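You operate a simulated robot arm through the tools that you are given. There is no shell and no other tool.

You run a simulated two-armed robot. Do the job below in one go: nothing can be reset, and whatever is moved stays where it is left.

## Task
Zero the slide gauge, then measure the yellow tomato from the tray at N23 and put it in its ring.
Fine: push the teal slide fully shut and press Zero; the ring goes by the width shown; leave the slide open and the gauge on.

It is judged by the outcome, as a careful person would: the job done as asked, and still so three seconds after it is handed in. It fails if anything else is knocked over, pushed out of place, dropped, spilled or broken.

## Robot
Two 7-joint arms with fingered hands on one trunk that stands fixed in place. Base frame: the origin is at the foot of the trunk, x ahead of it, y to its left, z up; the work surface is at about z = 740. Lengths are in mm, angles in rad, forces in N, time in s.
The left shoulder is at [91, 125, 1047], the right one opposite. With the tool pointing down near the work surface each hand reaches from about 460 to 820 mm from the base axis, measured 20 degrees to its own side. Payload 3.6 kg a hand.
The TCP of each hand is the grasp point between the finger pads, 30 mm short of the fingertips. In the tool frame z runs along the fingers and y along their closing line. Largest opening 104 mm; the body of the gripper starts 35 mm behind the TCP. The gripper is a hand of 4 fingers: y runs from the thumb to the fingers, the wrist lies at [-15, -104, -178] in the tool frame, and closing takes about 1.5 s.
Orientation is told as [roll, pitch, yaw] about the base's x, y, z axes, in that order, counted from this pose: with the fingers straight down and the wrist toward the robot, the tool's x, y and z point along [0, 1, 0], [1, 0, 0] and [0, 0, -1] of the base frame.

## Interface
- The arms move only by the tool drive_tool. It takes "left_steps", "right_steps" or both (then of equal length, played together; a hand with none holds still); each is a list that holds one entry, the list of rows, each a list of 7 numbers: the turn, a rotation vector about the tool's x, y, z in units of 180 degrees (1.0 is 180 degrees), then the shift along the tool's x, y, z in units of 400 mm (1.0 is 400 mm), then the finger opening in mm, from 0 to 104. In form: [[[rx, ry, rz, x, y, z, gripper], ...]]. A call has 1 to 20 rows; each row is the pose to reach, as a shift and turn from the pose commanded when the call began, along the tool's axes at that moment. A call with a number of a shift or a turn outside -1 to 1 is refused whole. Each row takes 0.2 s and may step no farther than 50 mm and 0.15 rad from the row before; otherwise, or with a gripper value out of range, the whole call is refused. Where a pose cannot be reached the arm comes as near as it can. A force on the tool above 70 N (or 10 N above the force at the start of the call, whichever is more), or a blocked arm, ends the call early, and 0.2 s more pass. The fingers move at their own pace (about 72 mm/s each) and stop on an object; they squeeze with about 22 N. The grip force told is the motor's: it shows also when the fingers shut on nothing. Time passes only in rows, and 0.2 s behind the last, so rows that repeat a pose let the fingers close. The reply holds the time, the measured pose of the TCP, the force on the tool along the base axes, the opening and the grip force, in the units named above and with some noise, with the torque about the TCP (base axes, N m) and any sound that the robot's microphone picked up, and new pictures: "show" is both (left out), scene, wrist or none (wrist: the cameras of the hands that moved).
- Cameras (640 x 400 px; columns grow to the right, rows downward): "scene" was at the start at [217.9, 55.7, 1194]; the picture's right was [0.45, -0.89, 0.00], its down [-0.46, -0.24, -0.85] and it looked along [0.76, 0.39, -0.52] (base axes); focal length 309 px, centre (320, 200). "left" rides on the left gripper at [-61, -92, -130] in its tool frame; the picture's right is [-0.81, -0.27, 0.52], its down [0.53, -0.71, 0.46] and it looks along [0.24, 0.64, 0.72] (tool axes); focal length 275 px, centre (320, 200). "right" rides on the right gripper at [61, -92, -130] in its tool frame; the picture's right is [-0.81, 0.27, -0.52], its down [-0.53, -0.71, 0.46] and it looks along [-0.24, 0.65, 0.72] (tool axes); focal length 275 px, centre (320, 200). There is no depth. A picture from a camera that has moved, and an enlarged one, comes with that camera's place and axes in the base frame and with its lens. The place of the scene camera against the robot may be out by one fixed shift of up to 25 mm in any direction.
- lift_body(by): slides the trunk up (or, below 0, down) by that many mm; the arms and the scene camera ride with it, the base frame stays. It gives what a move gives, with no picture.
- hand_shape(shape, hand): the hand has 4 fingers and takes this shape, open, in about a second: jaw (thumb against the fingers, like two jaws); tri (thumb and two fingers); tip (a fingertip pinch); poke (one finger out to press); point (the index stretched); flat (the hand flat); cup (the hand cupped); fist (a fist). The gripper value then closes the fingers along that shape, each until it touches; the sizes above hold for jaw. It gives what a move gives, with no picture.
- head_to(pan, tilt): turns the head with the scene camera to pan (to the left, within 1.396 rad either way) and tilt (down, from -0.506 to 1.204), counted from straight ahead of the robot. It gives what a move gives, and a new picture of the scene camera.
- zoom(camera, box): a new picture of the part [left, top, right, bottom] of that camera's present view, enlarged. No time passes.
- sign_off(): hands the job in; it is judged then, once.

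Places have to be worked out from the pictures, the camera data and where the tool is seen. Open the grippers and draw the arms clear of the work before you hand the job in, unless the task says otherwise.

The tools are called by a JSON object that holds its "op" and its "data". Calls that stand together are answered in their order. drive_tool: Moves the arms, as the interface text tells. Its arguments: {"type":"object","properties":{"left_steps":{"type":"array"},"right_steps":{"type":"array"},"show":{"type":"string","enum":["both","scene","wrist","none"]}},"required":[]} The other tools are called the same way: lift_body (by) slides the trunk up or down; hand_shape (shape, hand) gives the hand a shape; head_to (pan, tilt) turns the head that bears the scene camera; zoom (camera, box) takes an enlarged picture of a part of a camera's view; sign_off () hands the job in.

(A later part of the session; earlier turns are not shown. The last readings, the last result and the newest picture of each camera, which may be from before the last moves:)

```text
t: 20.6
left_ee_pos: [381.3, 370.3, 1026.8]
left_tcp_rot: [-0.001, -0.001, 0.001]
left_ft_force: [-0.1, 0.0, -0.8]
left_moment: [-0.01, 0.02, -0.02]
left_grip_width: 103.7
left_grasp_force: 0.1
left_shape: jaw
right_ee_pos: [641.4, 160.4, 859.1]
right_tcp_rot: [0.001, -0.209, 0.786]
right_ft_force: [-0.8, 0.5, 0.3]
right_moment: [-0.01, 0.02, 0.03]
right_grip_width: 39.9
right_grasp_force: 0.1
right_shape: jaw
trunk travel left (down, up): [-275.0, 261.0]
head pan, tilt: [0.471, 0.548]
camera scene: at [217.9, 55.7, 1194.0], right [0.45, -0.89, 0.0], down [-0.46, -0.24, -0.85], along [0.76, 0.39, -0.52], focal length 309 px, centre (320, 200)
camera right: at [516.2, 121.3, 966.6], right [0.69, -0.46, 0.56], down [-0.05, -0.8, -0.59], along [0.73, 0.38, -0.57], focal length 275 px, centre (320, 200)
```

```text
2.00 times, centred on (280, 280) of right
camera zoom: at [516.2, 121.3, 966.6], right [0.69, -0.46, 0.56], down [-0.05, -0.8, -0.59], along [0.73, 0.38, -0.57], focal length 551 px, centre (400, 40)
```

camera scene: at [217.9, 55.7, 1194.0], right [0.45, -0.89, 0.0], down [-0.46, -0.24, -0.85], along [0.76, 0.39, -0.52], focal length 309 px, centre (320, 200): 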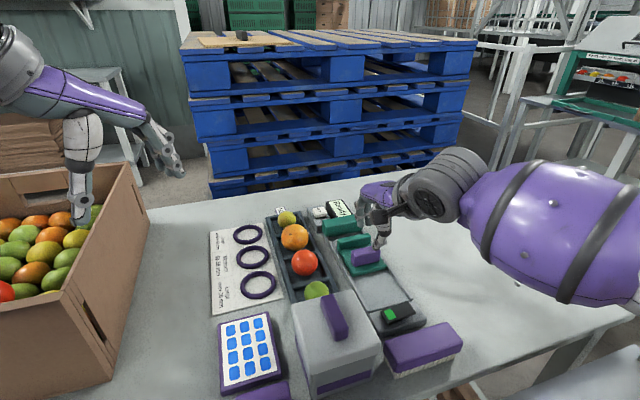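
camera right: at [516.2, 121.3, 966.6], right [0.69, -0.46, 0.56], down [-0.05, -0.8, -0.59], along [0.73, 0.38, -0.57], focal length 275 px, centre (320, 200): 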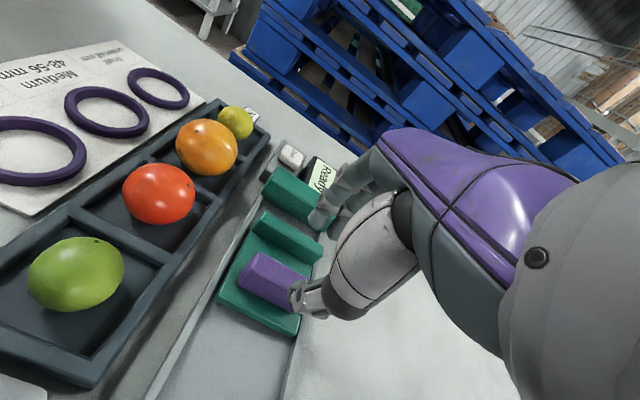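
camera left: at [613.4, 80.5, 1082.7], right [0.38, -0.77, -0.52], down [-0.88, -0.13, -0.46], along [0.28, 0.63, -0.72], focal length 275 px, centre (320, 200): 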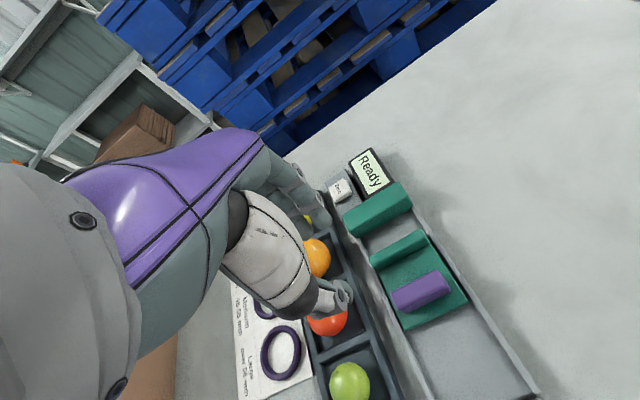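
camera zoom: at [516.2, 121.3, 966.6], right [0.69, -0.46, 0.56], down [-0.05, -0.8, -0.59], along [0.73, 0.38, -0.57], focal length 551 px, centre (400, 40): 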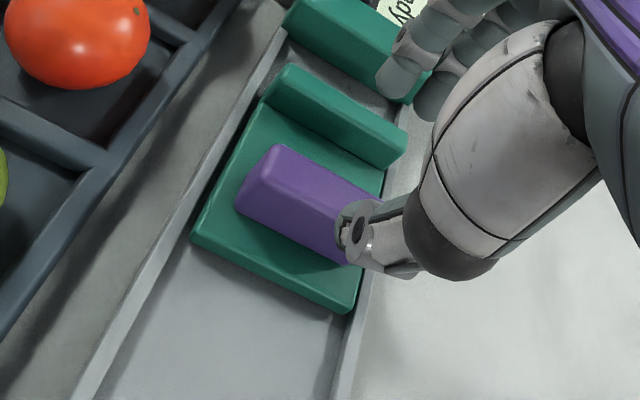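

The tilted hand straddles the handle (tip axis u≈573, handle u≈574.5). I'll lower straight down to about z 810.

{"op": "drive_tool", "data": {"right_steps": [[[0, 0, 0, 0, -0.002, 0.03, 40], [0, 0, 0, 0, -0.007, 0.06, 40], [0, 0, 0, 0, -0.014, 0.09, 40], [0, 0, 0, 0, -0.0195, 0.121, 40]]], "show": "none"}}

{"op": "zoom", "data": {"camera": "left", "box": [370, 50, 530, 160]}}

{"op": "zoom", "data": {"camera": "right", "box": [180, 180, 380, 380]}}

```text
t: 21.6
left_ee_pos: [381.7, 370.9, 1027.5]
left_tcp_rot: [0.0, 0.0, 0.001]
left_ft_force: [0.4, -0.1, -0.2]
left_moment: [-0.03, -0.02, 0.01]
left_grip_width: 103.7
left_grasp_force: 0.1
left_shape: jaw
right_ee_pos: [643.4, 163.8, 809.1]
right_tcp_rot: [-0.001, -0.211, 0.785]
right_ft_force: [0.0, -0.5, 0.4]
right_moment: [-0.03, 0.02, 0.0]
right_grip_width: 39.7
right_grasp_force: 0.0
right_shape: jaw
trunk travel left (down, up): [-275.0, 261.0]
head pan, tilt: [0.471, 0.548]
```

```text
3.64 times, centred on (450, 105) of left
camera zoom: at [288.9, 308.3, 1157.2], right [-0.27, -0.81, -0.52], down [-0.71, 0.53, -0.46], along [0.64, 0.24, -0.72], focal length 1001 px, centre (-153, 546)
```

zoom: 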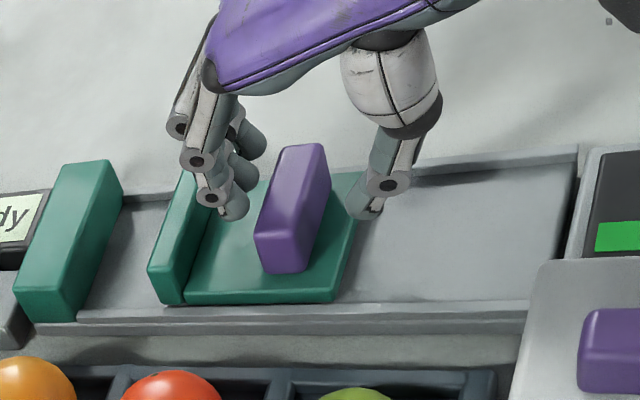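

```text
2.00 times, centred on (280, 280) of right
camera zoom: at [517.1, 123.5, 916.9], right [0.69, -0.46, 0.56], down [-0.05, -0.8, -0.59], along [0.73, 0.38, -0.57], focal length 551 px, centre (400, 40)
```

zoom: 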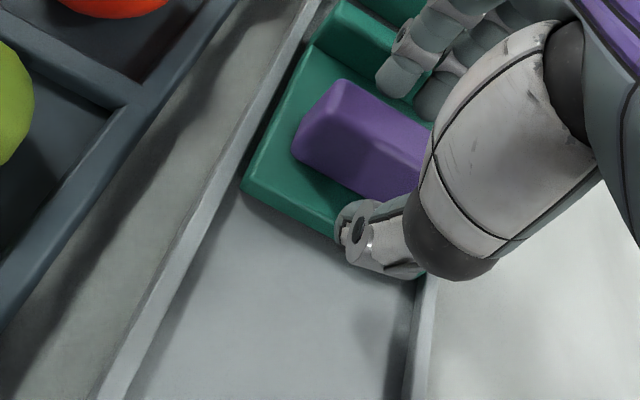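

Fingers are in front of the handle and the thumb is behind, with no contact. I'll close on the handle and push 24 mm along the rail.

{"op": "drive_tool", "data": {"right_steps": [[[0, 0, 0, 0, 0, 0, 20], [0, 0, 0, 0, 0, 0, 8], [0, 0, 0, 0, 0, 0, 5], [0, 0, 0, 0, 0.012, 0.0026, 5], [0, 0, 0, 0, 0.024, 0.0052, 5], [0, 0, 0, 0, 0.036, 0.0077, 5], [0, 0, 0, 0, 0.048, 0.0102, 5], [0, 0, 0, 0, 0.06, 0.0128, 5]]], "show": "none"}}

{"op": "zoom", "data": {"camera": "left", "box": [340, 50, 500, 160]}}

```text
t: 23.4
left_ee_pos: [381.6, 371.0, 1027.5]
left_tcp_rot: [0.0, 0.0, 0.0]
left_ft_force: [0.7, 0.1, 1.1]
left_moment: [0.02, 0.01, -0.02]
left_grip_width: 103.7
left_grasp_force: 0.1
left_shape: jaw
right_ee_pos: [659.3, 180.3, 810.2]
right_tcp_rot: [0.001, -0.209, 0.787]
right_ft_force: [-2.1, -0.3, -9.0]
right_moment: [-0.07, 0.12, 0.09]
right_grip_width: 14.9
right_grasp_force: 21.4
right_shape: jaw
trunk travel left (down, up): [-275.0, 261.0]
head pan, tilt: [0.471, 0.548]
```

```text
3.64 times, centred on (420, 105) of left
camera zoom: at [289.4, 308.5, 1157.0], right [-0.28, -0.81, -0.52], down [-0.71, 0.53, -0.46], along [0.64, 0.24, -0.72], focal length 1001 px, centre (-44, 546)
```

zoom: 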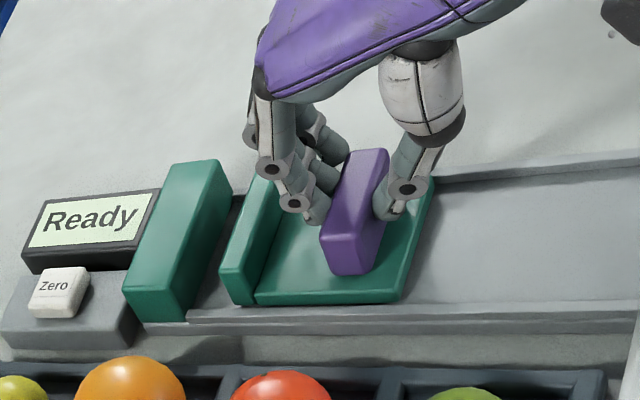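

The slide moved 23 mm more and about 20–25 mm remain. I'll push on, ending in 1 mm steps.

{"op": "drive_tool", "data": {"right_steps": [[[0, 0, 0, 0, 0.01, 0.0021, 5], [0, 0, 0, 0, 0.02, 0.0042, 5], [0, 0, 0, 0, 0.03, 0.0064, 5], [0, 0, 0, 0, 0.035, 0.0074, 5], [0, 0, 0, 0, 0.0375, 0.008, 5], [0, 0, 0, 0, 0.04, 0.0085, 5], [0, 0, 0, 0, 0.0425, 0.009, 5], [0, 0, 0, 0, 0.045, 0.0096, 5], [0, 0, 0, 0, 0.0475, 0.0101, 5], [0, 0, 0, 0, 0.05, 0.0106, 5]]], "show": "none"}}

{"op": "zoom", "data": {"camera": "left", "box": [340, 50, 500, 160]}}

```text
t: 25.6
left_ee_pos: [380.9, 369.8, 1027.7]
left_tcp_rot: [0.001, 0.001, 0.0]
left_ft_force: [-0.2, -0.6, 0.3]
left_moment: [0.04, 0.02, 0.02]
left_grip_width: 103.6
left_grasp_force: 0.1
left_shape: jaw
right_ee_pos: [674.5, 197.0, 809.8]
right_tcp_rot: [0.0, -0.209, 0.785]
right_ft_force: [-2.5, -1.9, -8.0]
right_moment: [-0.13, 0.13, 0.07]
right_grip_width: 14.9
right_grasp_force: 21.8
right_shape: jaw
trunk travel left (down, up): [-275.0, 261.0]
head pan, tilt: [0.471, 0.548]
```

```text
3.64 times, centred on (420, 105) of left
camera zoom: at [289.4, 308.4, 1157.0], right [-0.28, -0.81, -0.52], down [-0.71, 0.53, -0.46], along [0.64, 0.24, -0.72], focal length 1001 px, centre (-44, 546)
```

zoom: 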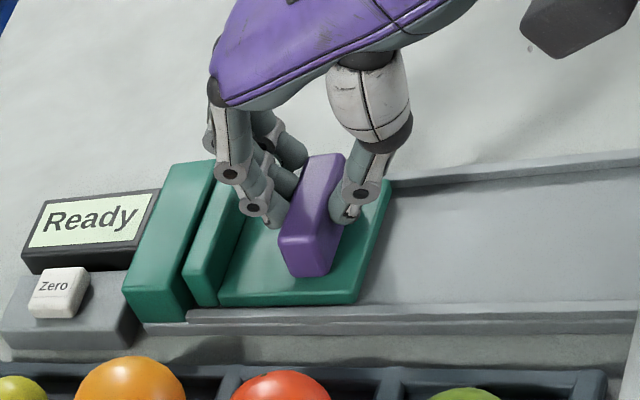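

Almost shut, with roughly 5 mm left and only about 3 N of sliding force. I'll continue in 1 mm steps and look for contact force.

{"op": "drive_tool", "data": {"right_steps": [[[0, 0, 0, 0, 0.0025, 0.0005, 5], [0, 0, 0, 0, 0.005, 0.001, 5], [0, 0, 0, 0, 0.0075, 0.0016, 5], [0, 0, 0, 0, 0.01, 0.0021, 5], [0, 0, 0, 0, 0.0125, 0.0026, 5], [0, 0, 0, 0, 0.015, 0.0032, 5]]], "show": "none"}}

{"op": "zoom", "data": {"camera": "left", "box": [340, 50, 500, 160]}}

```text
t: 27.0
left_ee_pos: [380.2, 369.7, 1028.6]
left_tcp_rot: [0.0, -0.001, -0.001]
left_ft_force: [0.6, -0.6, -0.5]
left_moment: [-0.02, -0.01, -0.04]
left_grip_width: 103.6
left_grasp_force: 0.1
left_shape: jaw
right_ee_pos: [678.0, 200.0, 810.9]
right_tcp_rot: [-0.001, -0.21, 0.786]
right_ft_force: [-10.3, -7.2, -5.3]
right_moment: [-0.29, 0.39, 0.04]
right_grip_width: 14.6
right_grasp_force: 21.5
right_shape: jaw
trunk travel left (down, up): [-275.0, 261.0]
head pan, tilt: [0.471, 0.548]
```

```text
3.64 times, centred on (420, 105) of left
camera zoom: at [288.3, 307.8, 1157.5], right [-0.27, -0.81, -0.52], down [-0.71, 0.53, -0.46], along [0.65, 0.24, -0.72], focal length 1001 px, centre (-44, 546)
```

zoom: 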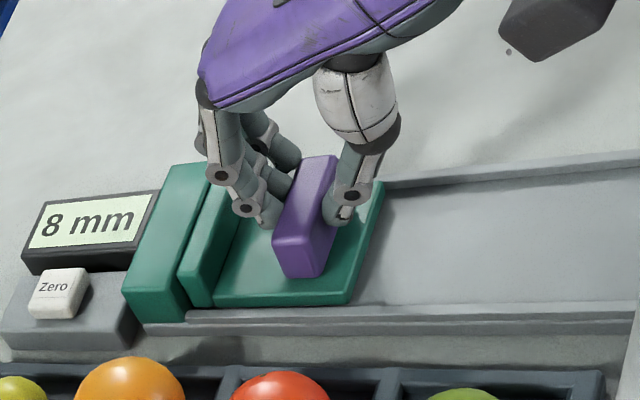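

The display now reads "8 mm" and the push force rose to about 12 N, so the jaws are touching or close. I'll zoom in on the joint and push 2 mm more to be sure it's fully shut.

{"op": "drive_tool", "data": {"right_steps": [[[0, 0, 0, 0, 0.0025, 0.0005, 5], [0, 0, 0, 0, 0.005, 0.001, 5], [0, 0, 0, 0, 0.005, 0.001, 5]]], "show": "none"}}

{"op": "zoom", "data": {"camera": "left", "box": [340, 85, 420, 140]}}

{"op": "zoom", "data": {"camera": "right", "box": [200, 140, 360, 260]}}

{"op": "zoom", "data": {"camera": "scene", "box": [300, 190, 400, 280]}}

```text
t: 27.8
left_ee_pos: [380.6, 371.0, 1027.6]
left_tcp_rot: [0.001, 0.0, 0.0]
left_ft_force: [-0.3, -0.8, -0.2]
left_moment: [0.01, -0.01, -0.01]
left_grip_width: 103.9
left_grasp_force: 0.0
left_shape: jaw
right_ee_pos: [679.7, 200.3, 810.4]
right_tcp_rot: [-0.003, -0.212, 0.785]
right_ft_force: [-12.6, -11.5, -3.4]
right_moment: [-0.42, 0.45, 0.07]
right_grip_width: 15.1
right_grasp_force: 22.3
right_shape: jaw
trunk travel left (down, up): [-275.0, 261.0]
head pan, tilt: [0.471, 0.548]
```

```text
7.27 times, centred on (380, 112) of left
camera zoom: at [287.9, 307.3, 1157.7], right [-0.27, -0.81, -0.52], down [-0.71, 0.53, -0.46], along [0.65, 0.24, -0.72], focal length 2002 px, centre (-116, 836)
```

zoom: 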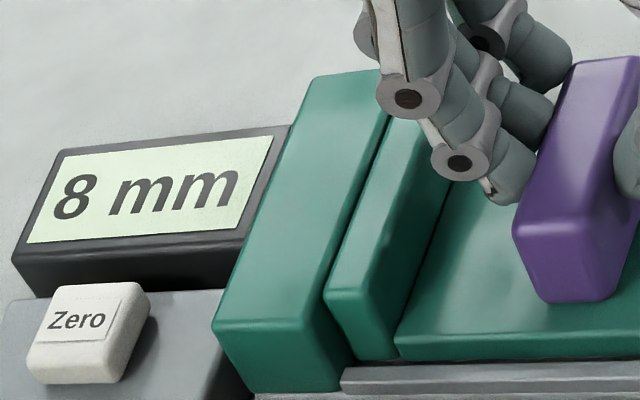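

```text
3.33 times, centred on (280, 200) of right
camera zoom: at [553.8, 160.4, 918.5], right [0.69, -0.46, 0.56], down [-0.05, -0.8, -0.59], along [0.73, 0.38, -0.57], focal length 918 px, centre (453, 200)
```

zoom: 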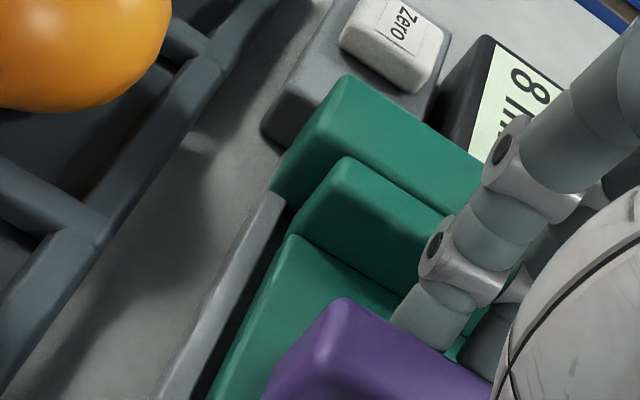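

```text
4.44 times, centred on (350, 235) of scene
camera zoom: at [217.0, 54.7, 1194.2], right [0.45, -0.89, 0.0], down [-0.46, -0.24, -0.85], along [0.76, 0.39, -0.52], focal length 1374 px, centre (187, 44)
```

zoom: 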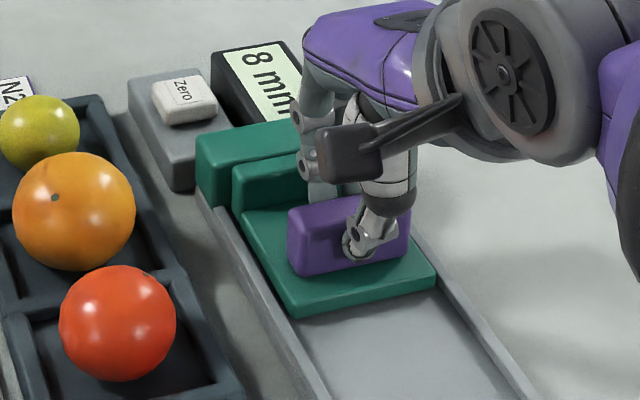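

The jaws are shut, with the display's un-zeroed offset at 8 mm, and I'll keep the right hand holding there. The Zero button triangulates to about (755, 320, 776), so I'll shape the left hand to "poke" and see where its fingertip sits.

{"op": "hand_shape", "data": {"hand": "left", "shape": "poke"}}

{"op": "zoom", "data": {"camera": "left", "box": [120, 90, 440, 390]}}

{"op": "zoom", "data": {"camera": "scene", "box": [0, 30, 240, 260]}}

```text
t: 28.7
left_ee_pos: [380.7, 370.6, 1027.4]
left_tcp_rot: [0.002, 0.0, -0.001]
left_ft_force: [-0.7, 0.1, 0.8]
left_moment: [-0.03, 0.0, -0.01]
left_grip_width: 0.0
left_grasp_force: 0.1
left_shape: poke
right_ee_pos: [679.8, 201.1, 810.9]
right_tcp_rot: [0.0, -0.211, 0.786]
right_ft_force: [-12.5, -11.0, -3.2]
right_moment: [-0.42, 0.46, 0.04]
right_grip_width: 14.9
right_grasp_force: 21.9
right_shape: jaw
trunk travel left (down, up): [-275.0, 261.0]
head pan, tilt: [0.471, 0.548]
```

```text
1.33 times, centred on (280, 240) of left
camera zoom: at [288.0, 307.3, 1157.7], right [-0.27, -0.81, -0.52], down [-0.71, 0.53, -0.46], along [0.65, 0.24, -0.72], focal length 367 px, centre (373, 147)
```

zoom: 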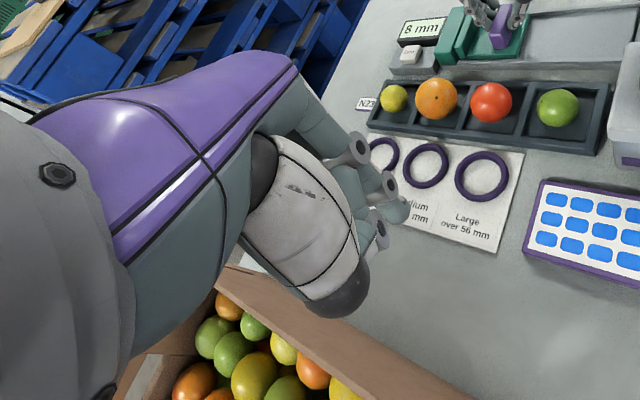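

```text
1.74 times, centred on (120, 145) of scene
camera zoom: at [217.1, 54.7, 1194.2], right [0.45, -0.89, 0.0], down [-0.46, -0.24, -0.85], along [0.76, 0.39, -0.52], focal length 538 px, centre (668, 296)
```

zoom: 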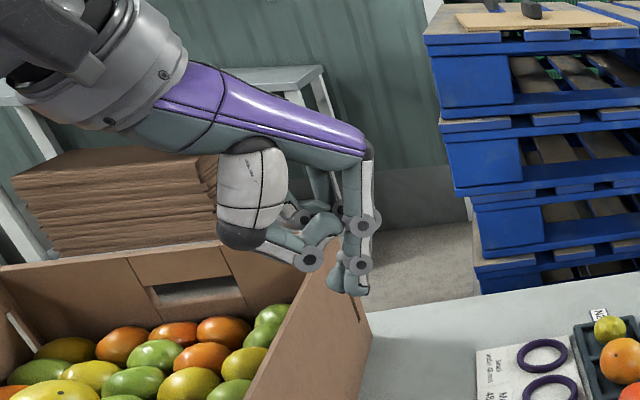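

The poke fingertip sits at about (-9, 2, 30) in the left tool frame. I'll bring the left hand over the Zero button, tilted 30° forward and about 60 mm above it.

{"op": "drive_tool", "data": {"left_steps": [[[-0.015, 0, 0, -0.01, 0.08, 0, 0], [-0.03, 0, 0, -0.02, 0.16, 0, 0], [-0.047, 0, 0, -0.03, 0.25, 0, 0], [-0.064, 0, 0, -0.04, 0.34, 0.02, 0], [-0.081, 0, 0, -0.05, 0.43, 0.05, 0], [-0.098, 0, 0, -0.06, 0.52, 0.1, 0], [-0.115, 0, 0, -0.07, 0.61, 0.15, 0], [-0.132, 0, 0, -0.08, 0.7, 0.21, 0], [-0.15, 0, 0, -0.09, 0.79, 0.27, 0], [-0.1667, 0, 0, -0.104, 0.87, 0.33, 0], [-0.1667, 0, 0, -0.104, 0.894, 0.39, 0]]]}}

{"op": "zoom", "data": {"camera": "left", "box": [260, 120, 580, 320]}}

{"op": "zoom", "data": {"camera": "scene", "box": [260, 130, 440, 280]}}

```text
t: 31.1
left_ee_pos: [740.3, 326.3, 871.7]
left_tcp_rot: [0.0, -0.526, 0.0]
left_ft_force: [-0.2, 0.8, -0.5]
left_moment: [0.02, -0.02, 0.01]
left_grip_width: 0.0
left_grasp_force: 0.1
left_shape: poke
right_ee_pos: [677.9, 200.3, 811.1]
right_tcp_rot: [-0.002, -0.211, 0.786]
right_ft_force: [-9.9, -10.3, -4.4]
right_moment: [-0.37, 0.39, 0.12]
right_grip_width: 15.2
right_grasp_force: 22.2
right_shape: jaw
trunk travel left (down, up): [-275.0, 261.0]
head pan, tilt: [0.471, 0.548]
camera scene: at [217.2, 54.7, 1194.2], right [0.45, -0.89, 0.0], down [-0.46, -0.24, -0.85], along [0.76, 0.39, -0.52], focal length 309 px, centre (320, 200)
camera left: at [594.9, 265.2, 937.6], right [0.02, -0.81, -0.58], down [-0.39, 0.53, -0.75], along [0.92, 0.24, -0.3], focal length 275 px, centre (320, 200)
```

scene: 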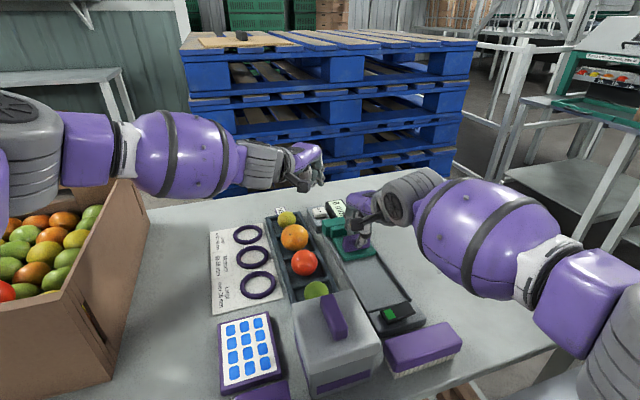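
left: 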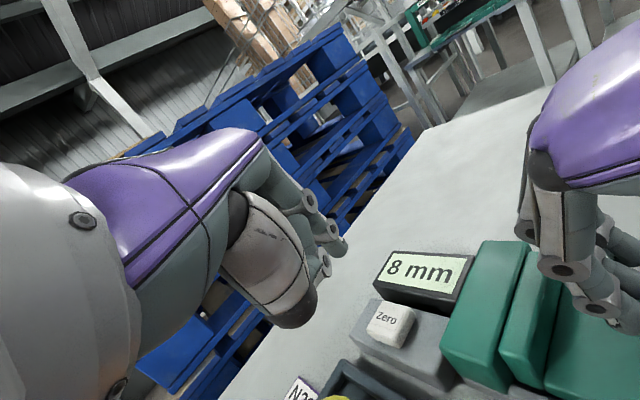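

```text
2.00 times, centred on (420, 220) of left
camera zoom: at [594.9, 265.2, 937.6], right [0.02, -0.81, -0.58], down [-0.39, 0.53, -0.75], along [0.92, 0.24, -0.3], focal length 551 px, centre (120, 160)
```

zoom: 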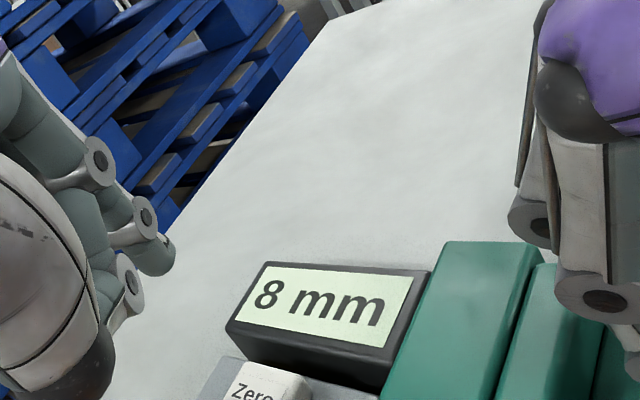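

```text
2.67 times, centred on (350, 205) of scene
camera zoom: at [217.2, 54.7, 1194.2], right [0.45, -0.89, 0.0], down [-0.46, -0.24, -0.85], along [0.76, 0.39, -0.52], focal length 825 px, centre (240, 187)
```

zoom: 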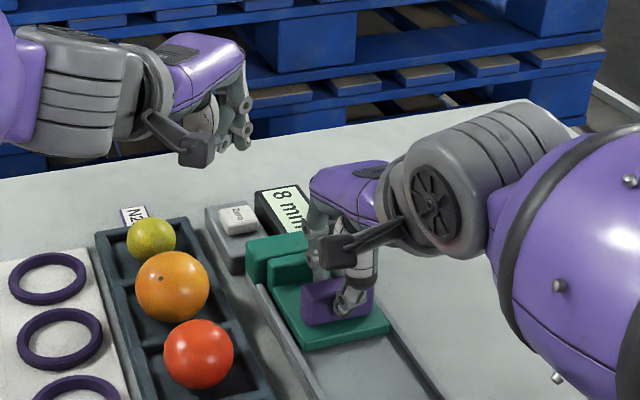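

The left fingertip hovers about 70 mm above the button. I'll lower it 50 mm and check its alignment with the button.

{"op": "drive_tool", "data": {"left_steps": [[[0, 0, 0, 0, -0.02, 0.035, 0], [0, 0, 0, 0, -0.042, 0.072, 0], [0, 0, 0, 0, -0.0625, 0.108, 0], [0, 0, 0, 0, -0.0625, 0.108, 0]]], "show": "none"}}

{"op": "zoom", "data": {"camera": "left", "box": [240, 160, 440, 320]}}

{"op": "zoom", "data": {"camera": "right", "box": [180, 80, 380, 240]}}

{"op": "zoom", "data": {"camera": "scene", "box": [270, 140, 390, 240]}}

```text
t: 32.1
left_ee_pos: [739.1, 326.6, 822.5]
left_tcp_rot: [0.001, -0.525, 0.0]
left_ft_force: [0.2, 0.5, -0.4]
left_moment: [-0.01, -0.01, -0.01]
left_grip_width: 0.0
left_grasp_force: 0.0
left_shape: poke
right_ee_pos: [680.1, 201.2, 811.2]
right_tcp_rot: [-0.001, -0.211, 0.786]
right_ft_force: [-10.2, -10.6, -2.8]
right_moment: [-0.38, 0.44, 0.08]
right_grip_width: 15.1
right_grasp_force: 22.1
right_shape: jaw
trunk travel left (down, up): [-275.0, 261.0]
head pan, tilt: [0.471, 0.548]
```

```text
2.50 times, centred on (340, 240) of left
camera zoom: at [593.5, 265.1, 888.1], right [0.02, -0.81, -0.59], down [-0.39, 0.53, -0.75], along [0.92, 0.24, -0.3], focal length 688 px, centre (270, 100)
```

zoom: 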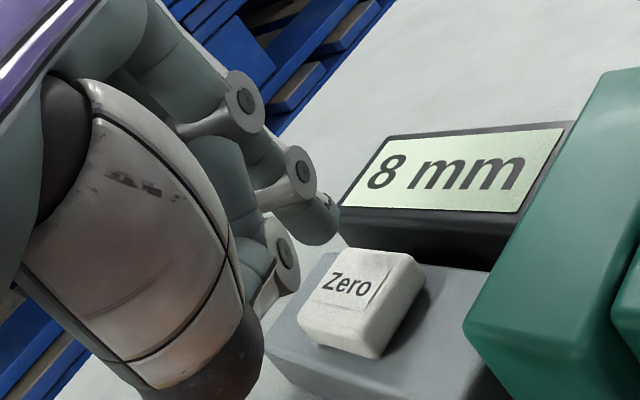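

```text
2.50 times, centred on (280, 160) of right
camera zoom: at [553.8, 160.6, 918.5], right [0.69, -0.46, 0.56], down [-0.05, -0.8, -0.59], along [0.73, 0.38, -0.57], focal length 688 px, centre (420, 300)
```

zoom: 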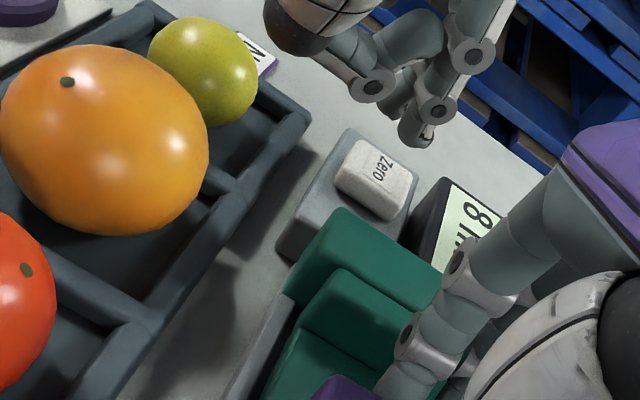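

```text
4.00 times, centred on (330, 190) of scene
camera zoom: at [217.2, 54.8, 1194.2], right [0.45, -0.89, 0.0], down [-0.46, -0.24, -0.85], along [0.76, 0.39, -0.52], focal length 1237 px, centre (280, 240)
```

zoom: 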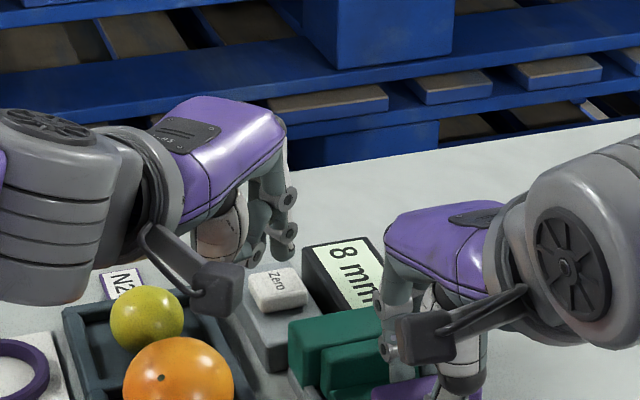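

Triangulation puts the fingertip at (755, 318, 798), right over the button at about (756, 321, 774). I'll lower it carefully onto the button.

{"op": "drive_tool", "data": {"left_steps": [[[0, 0, 0, 0.006, -0.01, 0.0173, 0], [0, 0, 0, 0.006, -0.02, 0.0346, 0], [0, 0, 0, 0.006, -0.0225, 0.039, 0], [0, 0, 0, 0.006, -0.025, 0.0433, 0], [0, 0, 0, 0.006, -0.0275, 0.0476, 0], [0, 0, 0, 0.006, -0.03, 0.052, 0]]], "show": "none"}}

{"op": "zoom", "data": {"camera": "left", "box": [240, 160, 440, 320]}}

```text
t: 33.5
left_ee_pos: [738.2, 329.7, 798.7]
left_tcp_rot: [0.002, -0.526, 0.0]
left_ft_force: [-0.7, 1.0, 1.9]
left_moment: [0.04, -0.01, 0.02]
left_grip_width: 0.0
left_grasp_force: 0.1
left_shape: poke
right_ee_pos: [679.5, 201.3, 810.8]
right_tcp_rot: [0.001, -0.211, 0.785]
right_ft_force: [-9.5, -11.4, -2.9]
right_moment: [-0.39, 0.39, 0.03]
right_grip_width: 15.0
right_grasp_force: 22.4
right_shape: jaw
trunk travel left (down, up): [-275.0, 261.0]
head pan, tilt: [0.471, 0.548]
heard: click
```

```text
2.50 times, centred on (340, 240) of left
camera zoom: at [593.0, 267.6, 864.6], right [0.02, -0.81, -0.59], down [-0.39, 0.53, -0.75], along [0.92, 0.24, -0.3], focal length 688 px, centre (270, 100)
```

zoom: 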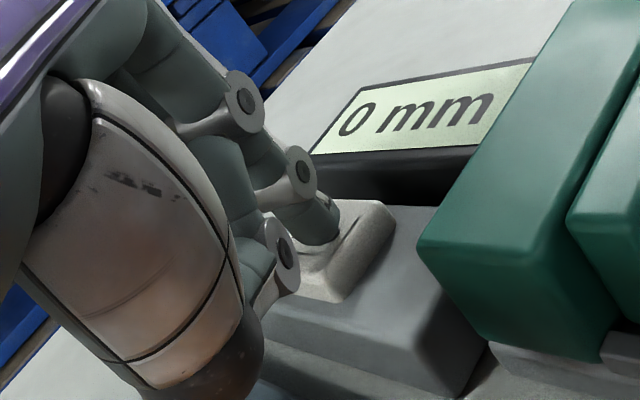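

A click sounded and the display reads "0 mm". I'll lift the left finger straight up off the button while the right hand holds still.

{"op": "drive_tool", "data": {"left_steps": [[[0, 0, 0, 0, 0.015, -0.026, 0], [0, 0, 0, 0, 0.05, -0.0866, 0], [0, 0, 0, 0, 0.1, -0.173, 0], [0, 0, 0, 0, 0.15, -0.26, 0]]], "show": "none"}}

{"op": "hand_shape", "data": {"hand": "left", "shape": "jaw"}}

{"op": "zoom", "data": {"camera": "left", "box": [240, 100, 640, 400]}}

```text
t: 34.5
left_ee_pos: [739.8, 328.7, 917.2]
left_tcp_rot: [0.002, -0.523, -0.001]
left_ft_force: [0.9, 0.5, -0.2]
left_moment: [0.01, 0.0, -0.02]
left_grip_width: 0.2
left_grasp_force: 0.0
left_shape: poke
right_ee_pos: [678.5, 201.3, 811.9]
right_tcp_rot: [-0.001, -0.21, 0.785]
right_ft_force: [-11.6, -12.0, -2.0]
right_moment: [-0.45, 0.4, 0.06]
right_grip_width: 14.7
right_grasp_force: 21.7
right_shape: jaw
trunk travel left (down, up): [-275.0, 261.0]
head pan, tilt: [0.471, 0.548]
```

```text
t: 35.4
left_ee_pos: [740.5, 329.4, 917.5]
left_tcp_rot: [0.001, -0.522, 0.0]
left_ft_force: [0.7, 0.6, 0.5]
left_moment: [0.02, -0.01, 0.01]
left_grip_width: 103.8
left_grasp_force: 0.0
left_shape: jaw
right_ee_pos: [679.8, 200.9, 810.6]
right_tcp_rot: [0.002, -0.212, 0.785]
right_ft_force: [-9.3, -11.3, -2.8]
right_moment: [-0.41, 0.37, 0.06]
right_grip_width: 14.9
right_grasp_force: 21.7
right_shape: jaw
trunk travel left (down, up): [-275.0, 261.0]
head pan, tilt: [0.471, 0.548]
```

```text
1.33 times, centred on (440, 250) of left
camera zoom: at [593.9, 267.1, 983.5], right [0.02, -0.81, -0.59], down [-0.39, 0.53, -0.75], along [0.92, 0.24, -0.3], focal length 367 px, centre (160, 133)
```

zoom: 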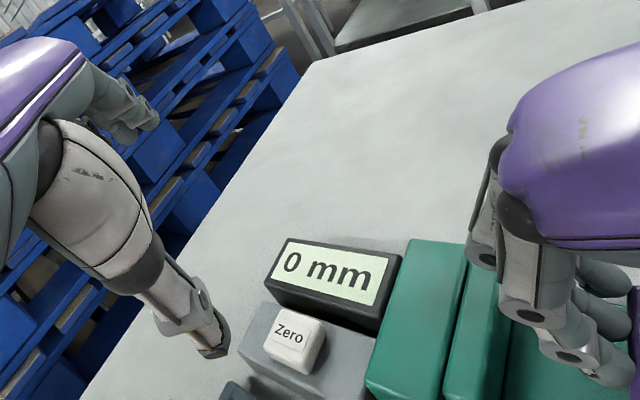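

The display stays at 0 mm. The left is back in jaw shape up high, so I'll pull the slide open 84 mm with the right hand to make room for the tomato.

{"op": "drive_tool", "data": {"right_steps": [[[0, 0, 0, 0, -0.0245, -0.0052, 5], [0, 0, 0, 0, -0.049, -0.0104, 5], [0, 0, 0, 0, -0.0735, -0.0156, 5], [0, 0, 0, 0, -0.098, -0.0208, 5], [0, 0, 0, 0, -0.1225, -0.026, 5], [0, 0, 0, 0, -0.147, -0.0312, 5], [0, 0, 0, 0, -0.1715, -0.0364, 5], [0, 0, 0, 0, -0.196, -0.0416, 5], [0, 0, 0, 0, -0.2055, -0.0437, 5]]], "show": "none"}}

{"op": "zoom", "data": {"camera": "left", "box": [340, 200, 640, 400]}}

{"op": "zoom", "data": {"camera": "scene", "box": [260, 160, 440, 300]}}

```text
t: 37.4
left_ee_pos: [740.0, 330.7, 917.1]
left_tcp_rot: [-0.001, -0.524, -0.001]
left_ft_force: [-0.3, -0.1, 0.9]
left_moment: [0.04, -0.02, 0.0]
left_grip_width: 103.8
left_grasp_force: 0.2
left_shape: jaw
right_ee_pos: [620.9, 142.3, 810.4]
right_tcp_rot: [-0.001, -0.211, 0.785]
right_ft_force: [1.4, 1.1, 2.0]
right_moment: [-0.05, 0.0, 0.11]
right_grip_width: 15.0
right_grasp_force: 21.6
right_shape: jaw
trunk travel left (down, up): [-275.0, 261.0]
head pan, tilt: [0.471, 0.548]
```

```text
2.00 times, centred on (490, 300) of left
camera zoom: at [594.5, 267.9, 983.1], right [0.02, -0.81, -0.59], down [-0.39, 0.53, -0.75], along [0.92, 0.24, -0.3], focal length 551 px, centre (-20, 0)
```

zoom: 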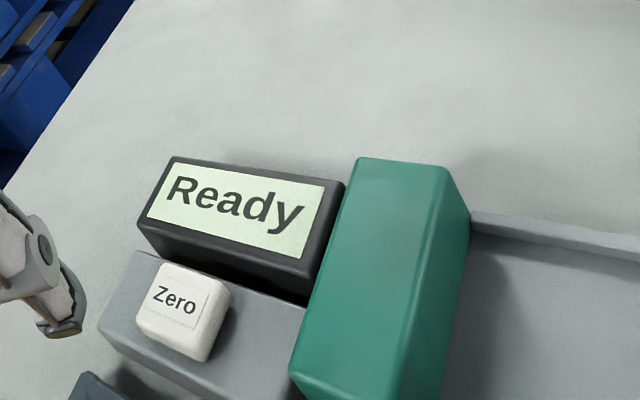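

```text
2.86 times, centred on (350, 230) of scene
camera zoom: at [217.9, 55.7, 1194.0], right [0.45, -0.89, 0.0], down [-0.46, -0.24, -0.85], along [0.76, 0.39, -0.52], focal length 884 px, centre (234, 114)
```

zoom: 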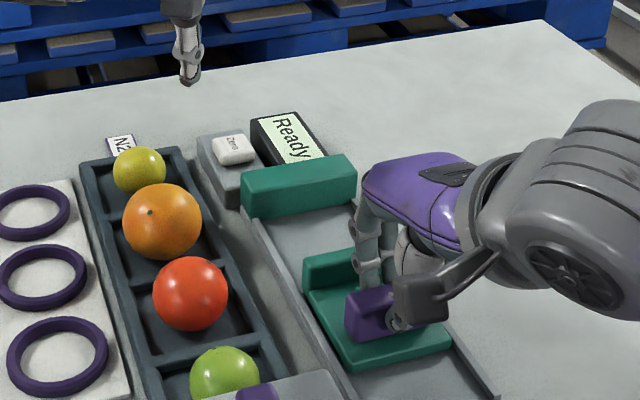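

The gauge shows "Ready" when nothing is clamped, so it reads only when the jaws press on something. I'll release the handle and lift the right hand up and back, leaving the slide open.

{"op": "drive_tool", "data": {"right_steps": [[[0, 0, 0, 0, 0, 0, 40], [0, 0, 0, 0, 0, 0, 40], [0, 0, 0, 0, 0.016, -0.073, 40], [0, 0, 0, 0, 0.034, -0.16, 40], [0, 0, 0, 0, 0.052, -0.2445, 40], [0, 0, 0, 0, 0.0, -0.3, 40], [0, 0, 0, 0, -0.08, -0.32, 40], [0, 0, 0, 0, -0.16, -0.34, 40]]], "show": "scene"}}

```text
t: 39.2
left_ee_pos: [739.9, 329.6, 916.5]
left_tcp_rot: [0.0, -0.524, 0.0]
left_ft_force: [0.7, 0.3, -0.7]
left_moment: [-0.01, -0.02, 0.02]
left_grip_width: 103.9
left_grasp_force: 0.0
left_shape: jaw
right_ee_pos: [553.9, 76.3, 925.5]
right_tcp_rot: [0.0, -0.21, 0.784]
right_ft_force: [-0.1, -0.4, 0.6]
right_moment: [0.04, 0.02, 0.0]
right_grip_width: 39.7
right_grasp_force: 0.0
right_shape: jaw
trunk travel left (down, up): [-275.0, 261.0]
head pan, tilt: [0.471, 0.548]
camera scene: at [217.7, 55.4, 1194.1], right [0.45, -0.89, 0.0], down [-0.46, -0.24, -0.85], along [0.76, 0.39, -0.52], focal length 309 px, centre (320, 200)
```

scene: 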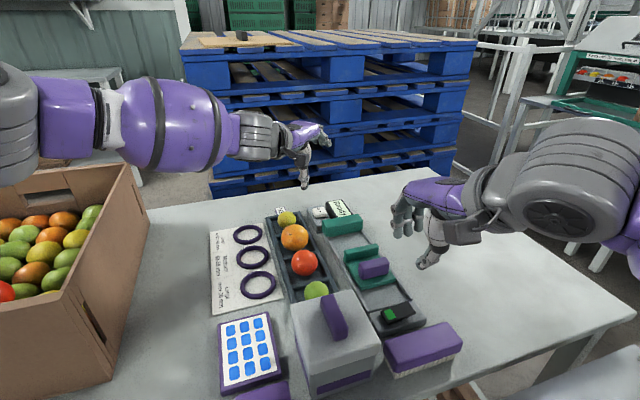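

The right arm is clear. I'll move the left hand over the yellow tomato at about (690, 379, 867) and reduce the tilt to 12°.

{"op": "drive_tool", "data": {"left_steps": [[[0.025, 0, 0, 0.031, -0.045, 0.01, 104], [0.05, 0, 0, 0.062, -0.09, 0.02, 104], [0.075, 0, 0, 0.094, -0.135, 0.03, 104], [0.1, 0, 0, 0.125, -0.18, 0.04, 104], [0.1, 0, 0, 0.125, -0.18, 0.04, 104]]]}}

{"op": "zoom", "data": {"camera": "left", "box": [240, 180, 560, 400]}}

{"op": "zoom", "data": {"camera": "right", "box": [120, 0, 360, 160]}}

{"op": "zoom", "data": {"camera": "scene", "box": [230, 150, 350, 290]}}

```text
t: 40.4
left_ee_pos: [682.6, 381.2, 869.3]
left_tcp_rot: [0.002, -0.209, 0.0]
left_ft_force: [-0.5, 0.2, 0.1]
left_moment: [-0.03, -0.03, 0.01]
left_grip_width: 104.1
left_grasp_force: 0.0
left_shape: jaw
right_ee_pos: [553.9, 76.0, 925.8]
right_tcp_rot: [-0.001, -0.211, 0.786]
right_ft_force: [0.7, 0.4, -1.0]
right_moment: [-0.02, 0.0, 0.0]
right_grip_width: 40.0
right_grasp_force: 0.1
right_shape: jaw
trunk travel left (down, up): [-275.0, 261.0]
head pan, tilt: [0.471, 0.548]
camera scene: at [218.1, 54.9, 1194.0], right [0.45, -0.89, 0.0], down [-0.46, -0.24, -0.85], along [0.76, 0.39, -0.52], focal length 309 px, centre (320, 200)
camera left: at [565.2, 318.7, 976.6], right [-0.16, -0.81, -0.56], down [-0.6, 0.53, -0.59], along [0.78, 0.24, -0.57], focal length 275 px, centre (320, 200)
```

scene: 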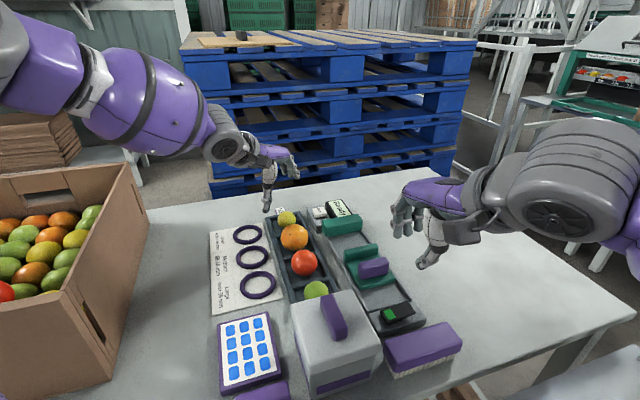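
left: 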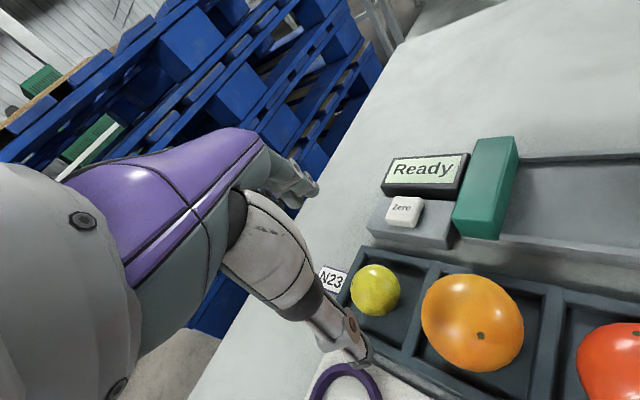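

```text
1.82 times, centred on (400, 290) of left
camera zoom: at [565.2, 318.7, 976.6], right [-0.16, -0.81, -0.56], down [-0.6, 0.53, -0.59], along [0.78, 0.24, -0.57], focal length 500 px, centre (174, 36)
```

zoom: 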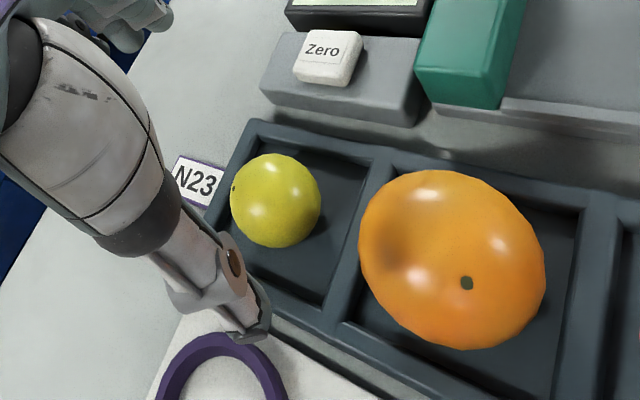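

```text
2.50 times, centred on (240, 80) of right
camera zoom: at [429.1, 35.3, 1033.4], right [0.69, -0.46, 0.56], down [-0.05, -0.8, -0.59], along [0.73, 0.38, -0.57], focal length 688 px, centre (520, 500)
```

zoom: 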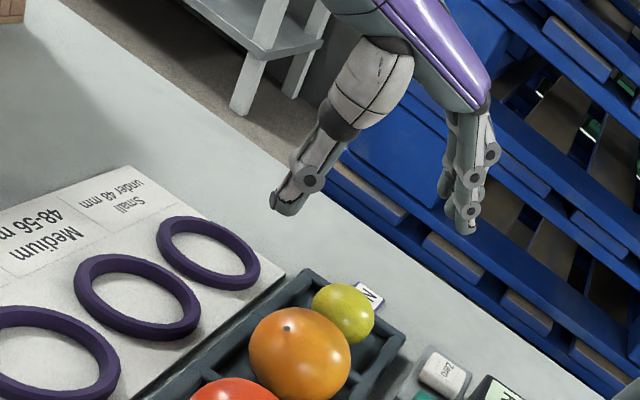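

```text
2.86 times, centred on (290, 220) of scene
camera zoom: at [218.1, 54.9, 1194.0], right [0.45, -0.89, 0.0], down [-0.46, -0.24, -0.85], along [0.76, 0.39, -0.52], focal length 884 px, centre (406, 143)
```

zoom: 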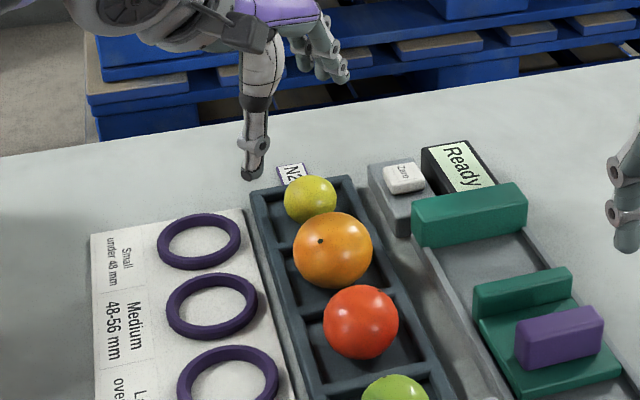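

The yellow tomato is at about (697, 377.5, 768) and roughly 43 mm across, with its upper half above the tray rim. I'll narrow to 66 mm, align the tool axis through it, and lower partway to check.

{"op": "drive_tool", "data": {"left_steps": [[[0, 0, 0, -0.0098, -0.0198, 0.0, 66], [0, 0, 0, -0.0098, -0.0198, 0.04, 66], [0, 0, 0, -0.0098, -0.0198, 0.08, 66], [0, 0, 0, -0.0098, -0.0198, 0.1, 66]]], "show": "none"}}

{"op": "zoom", "data": {"camera": "left", "box": [240, 160, 480, 360]}}

{"op": "zoom", "data": {"camera": "right", "box": [160, 20, 320, 140]}}

{"op": "zoom", "data": {"camera": "scene", "box": [230, 150, 350, 250]}}

```text
t: 41.4
left_ee_pos: [684.0, 377.1, 827.2]
left_tcp_rot: [0.0, -0.211, -0.001]
left_ft_force: [-0.5, -0.5, -1.1]
left_moment: [-0.02, 0.0, 0.01]
left_grip_width: 66.7
left_grasp_force: 0.0
left_shape: jaw
right_ee_pos: [554.1, 76.4, 925.5]
right_tcp_rot: [-0.001, -0.211, 0.786]
right_ft_force: [0.0, 0.5, -0.5]
right_moment: [0.01, 0.01, 0.0]
right_grip_width: 40.0
right_grasp_force: 0.1
right_shape: jaw
trunk travel left (down, up): [-275.0, 261.0]
head pan, tilt: [0.471, 0.548]
```

```text
2.00 times, centred on (360, 260) of left
camera zoom: at [566.9, 315.0, 934.9], right [-0.16, -0.81, -0.56], down [-0.6, 0.53, -0.59], along [0.78, 0.24, -0.57], focal length 551 px, centre (240, 80)
```

zoom: 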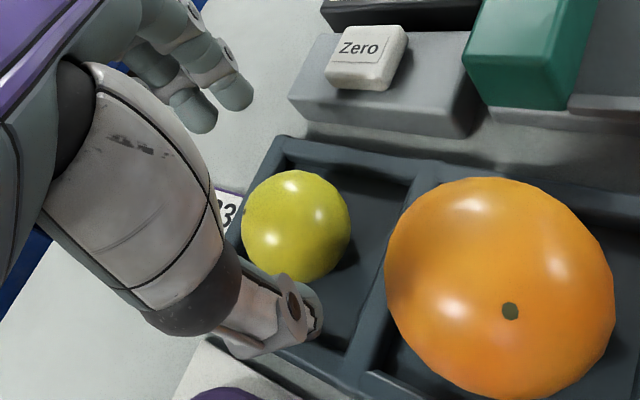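

```text
3.33 times, centred on (240, 80) of right
camera zoom: at [429.0, 36.1, 1033.4], right [0.69, -0.46, 0.56], down [-0.05, -0.8, -0.59], along [0.73, 0.38, -0.57], focal length 918 px, centre (587, 600)
```

zoom: 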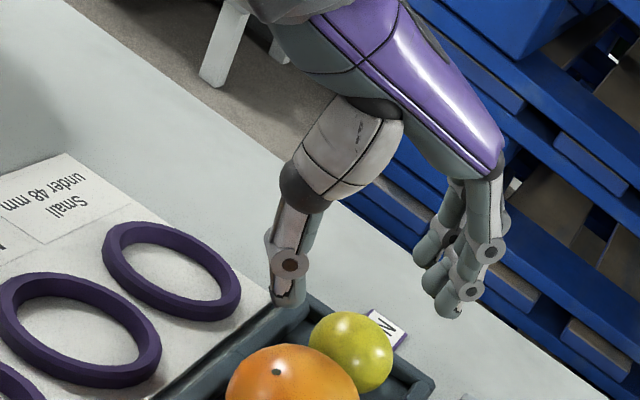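

```text
4.00 times, centred on (290, 200) of scene
camera zoom: at [218.0, 55.8, 1194.0], right [0.45, -0.89, 0.0], down [-0.46, -0.24, -0.85], along [0.76, 0.39, -0.52], focal length 1237 px, centre (440, 200)
```

zoom: 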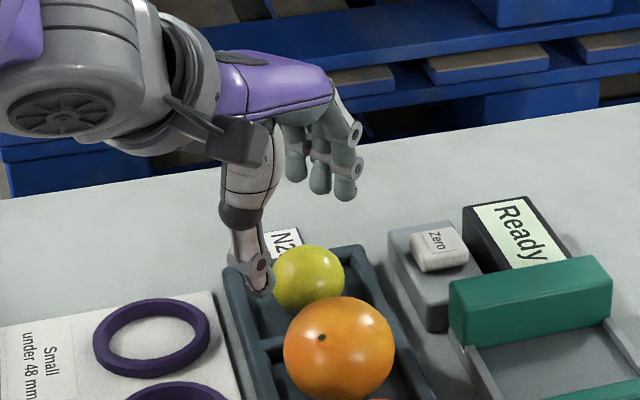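

The axis is still on the tomato (now put at 696, 378, 767; about 42 mm across). I'll narrow to 54 mm so the thumb clears the tray's corner rim, then lower the remaining 36 mm gently.

{"op": "drive_tool", "data": {"left_steps": [[[0, 0, 0, 0.001, 0, 0.0, 54], [0, 0, 0, 0.001, 0, 0.025, 54], [0, 0, 0, 0.001, 0, 0.045, 54], [0, 0, 0, 0.001, 0, 0.06, 54], [0, 0, 0, 0.001, 0, 0.075, 54], [0, 0, 0, 0.001, 0, 0.09, 54]]], "show": "none"}}

{"op": "zoom", "data": {"camera": "left", "box": [240, 160, 480, 360]}}

{"op": "zoom", "data": {"camera": "right", "box": [160, 40, 320, 160]}}

{"op": "zoom", "data": {"camera": "scene", "box": [230, 170, 350, 260]}}

```text
t: 42.8
left_ee_pos: [691.7, 374.7, 793.7]
left_tcp_rot: [0.001, -0.213, 0.0]
left_ft_force: [-0.5, 0.1, 2.6]
left_moment: [-0.01, 0.16, 0.0]
left_grip_width: 54.2
left_grasp_force: 0.1
left_shape: jaw
right_ee_pos: [553.4, 76.9, 926.6]
right_tcp_rot: [0.0, -0.212, 0.787]
right_ft_force: [-0.3, -0.4, 0.5]
right_moment: [-0.01, 0.0, 0.01]
right_grip_width: 39.9
right_grasp_force: 0.1
right_shape: jaw
trunk travel left (down, up): [-275.0, 261.0]
head pan, tilt: [0.471, 0.548]
```

```text
2.00 times, centred on (360, 260) of left
camera zoom: at [574.7, 313.4, 900.4], right [-0.16, -0.81, -0.56], down [-0.6, 0.53, -0.6], along [0.78, 0.24, -0.57], focal length 551 px, centre (240, 80)
```

zoom: 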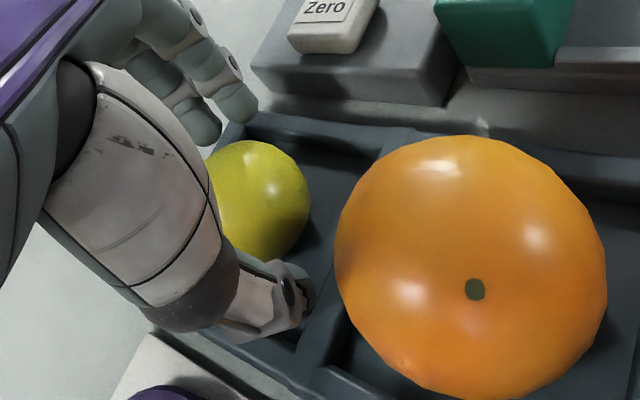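

```text
3.33 times, centred on (240, 100) of right
camera zoom: at [428.5, 35.7, 1033.7], right [0.69, -0.46, 0.56], down [-0.05, -0.8, -0.59], along [0.73, 0.38, -0.57], focal length 918 px, centre (587, 533)
```

zoom: 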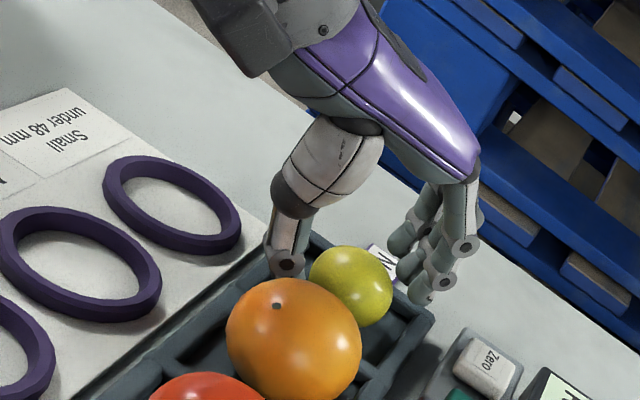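

```text
4.44 times, centred on (290, 215) of scene
camera zoom: at [217.3, 55.4, 1194.2], right [0.45, -0.89, 0.0], down [-0.46, -0.24, -0.85], along [0.76, 0.39, -0.52], focal length 1374 px, centre (453, 133)
```

zoom: 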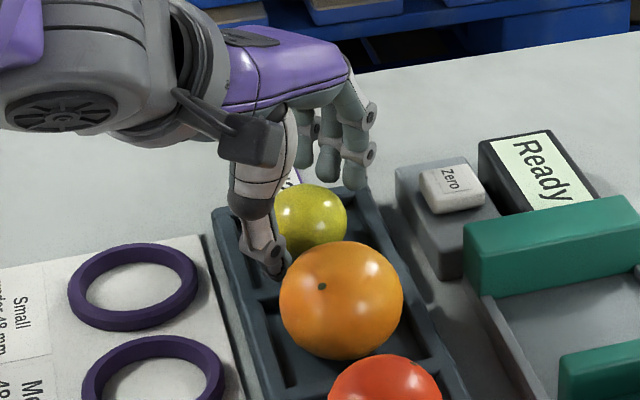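

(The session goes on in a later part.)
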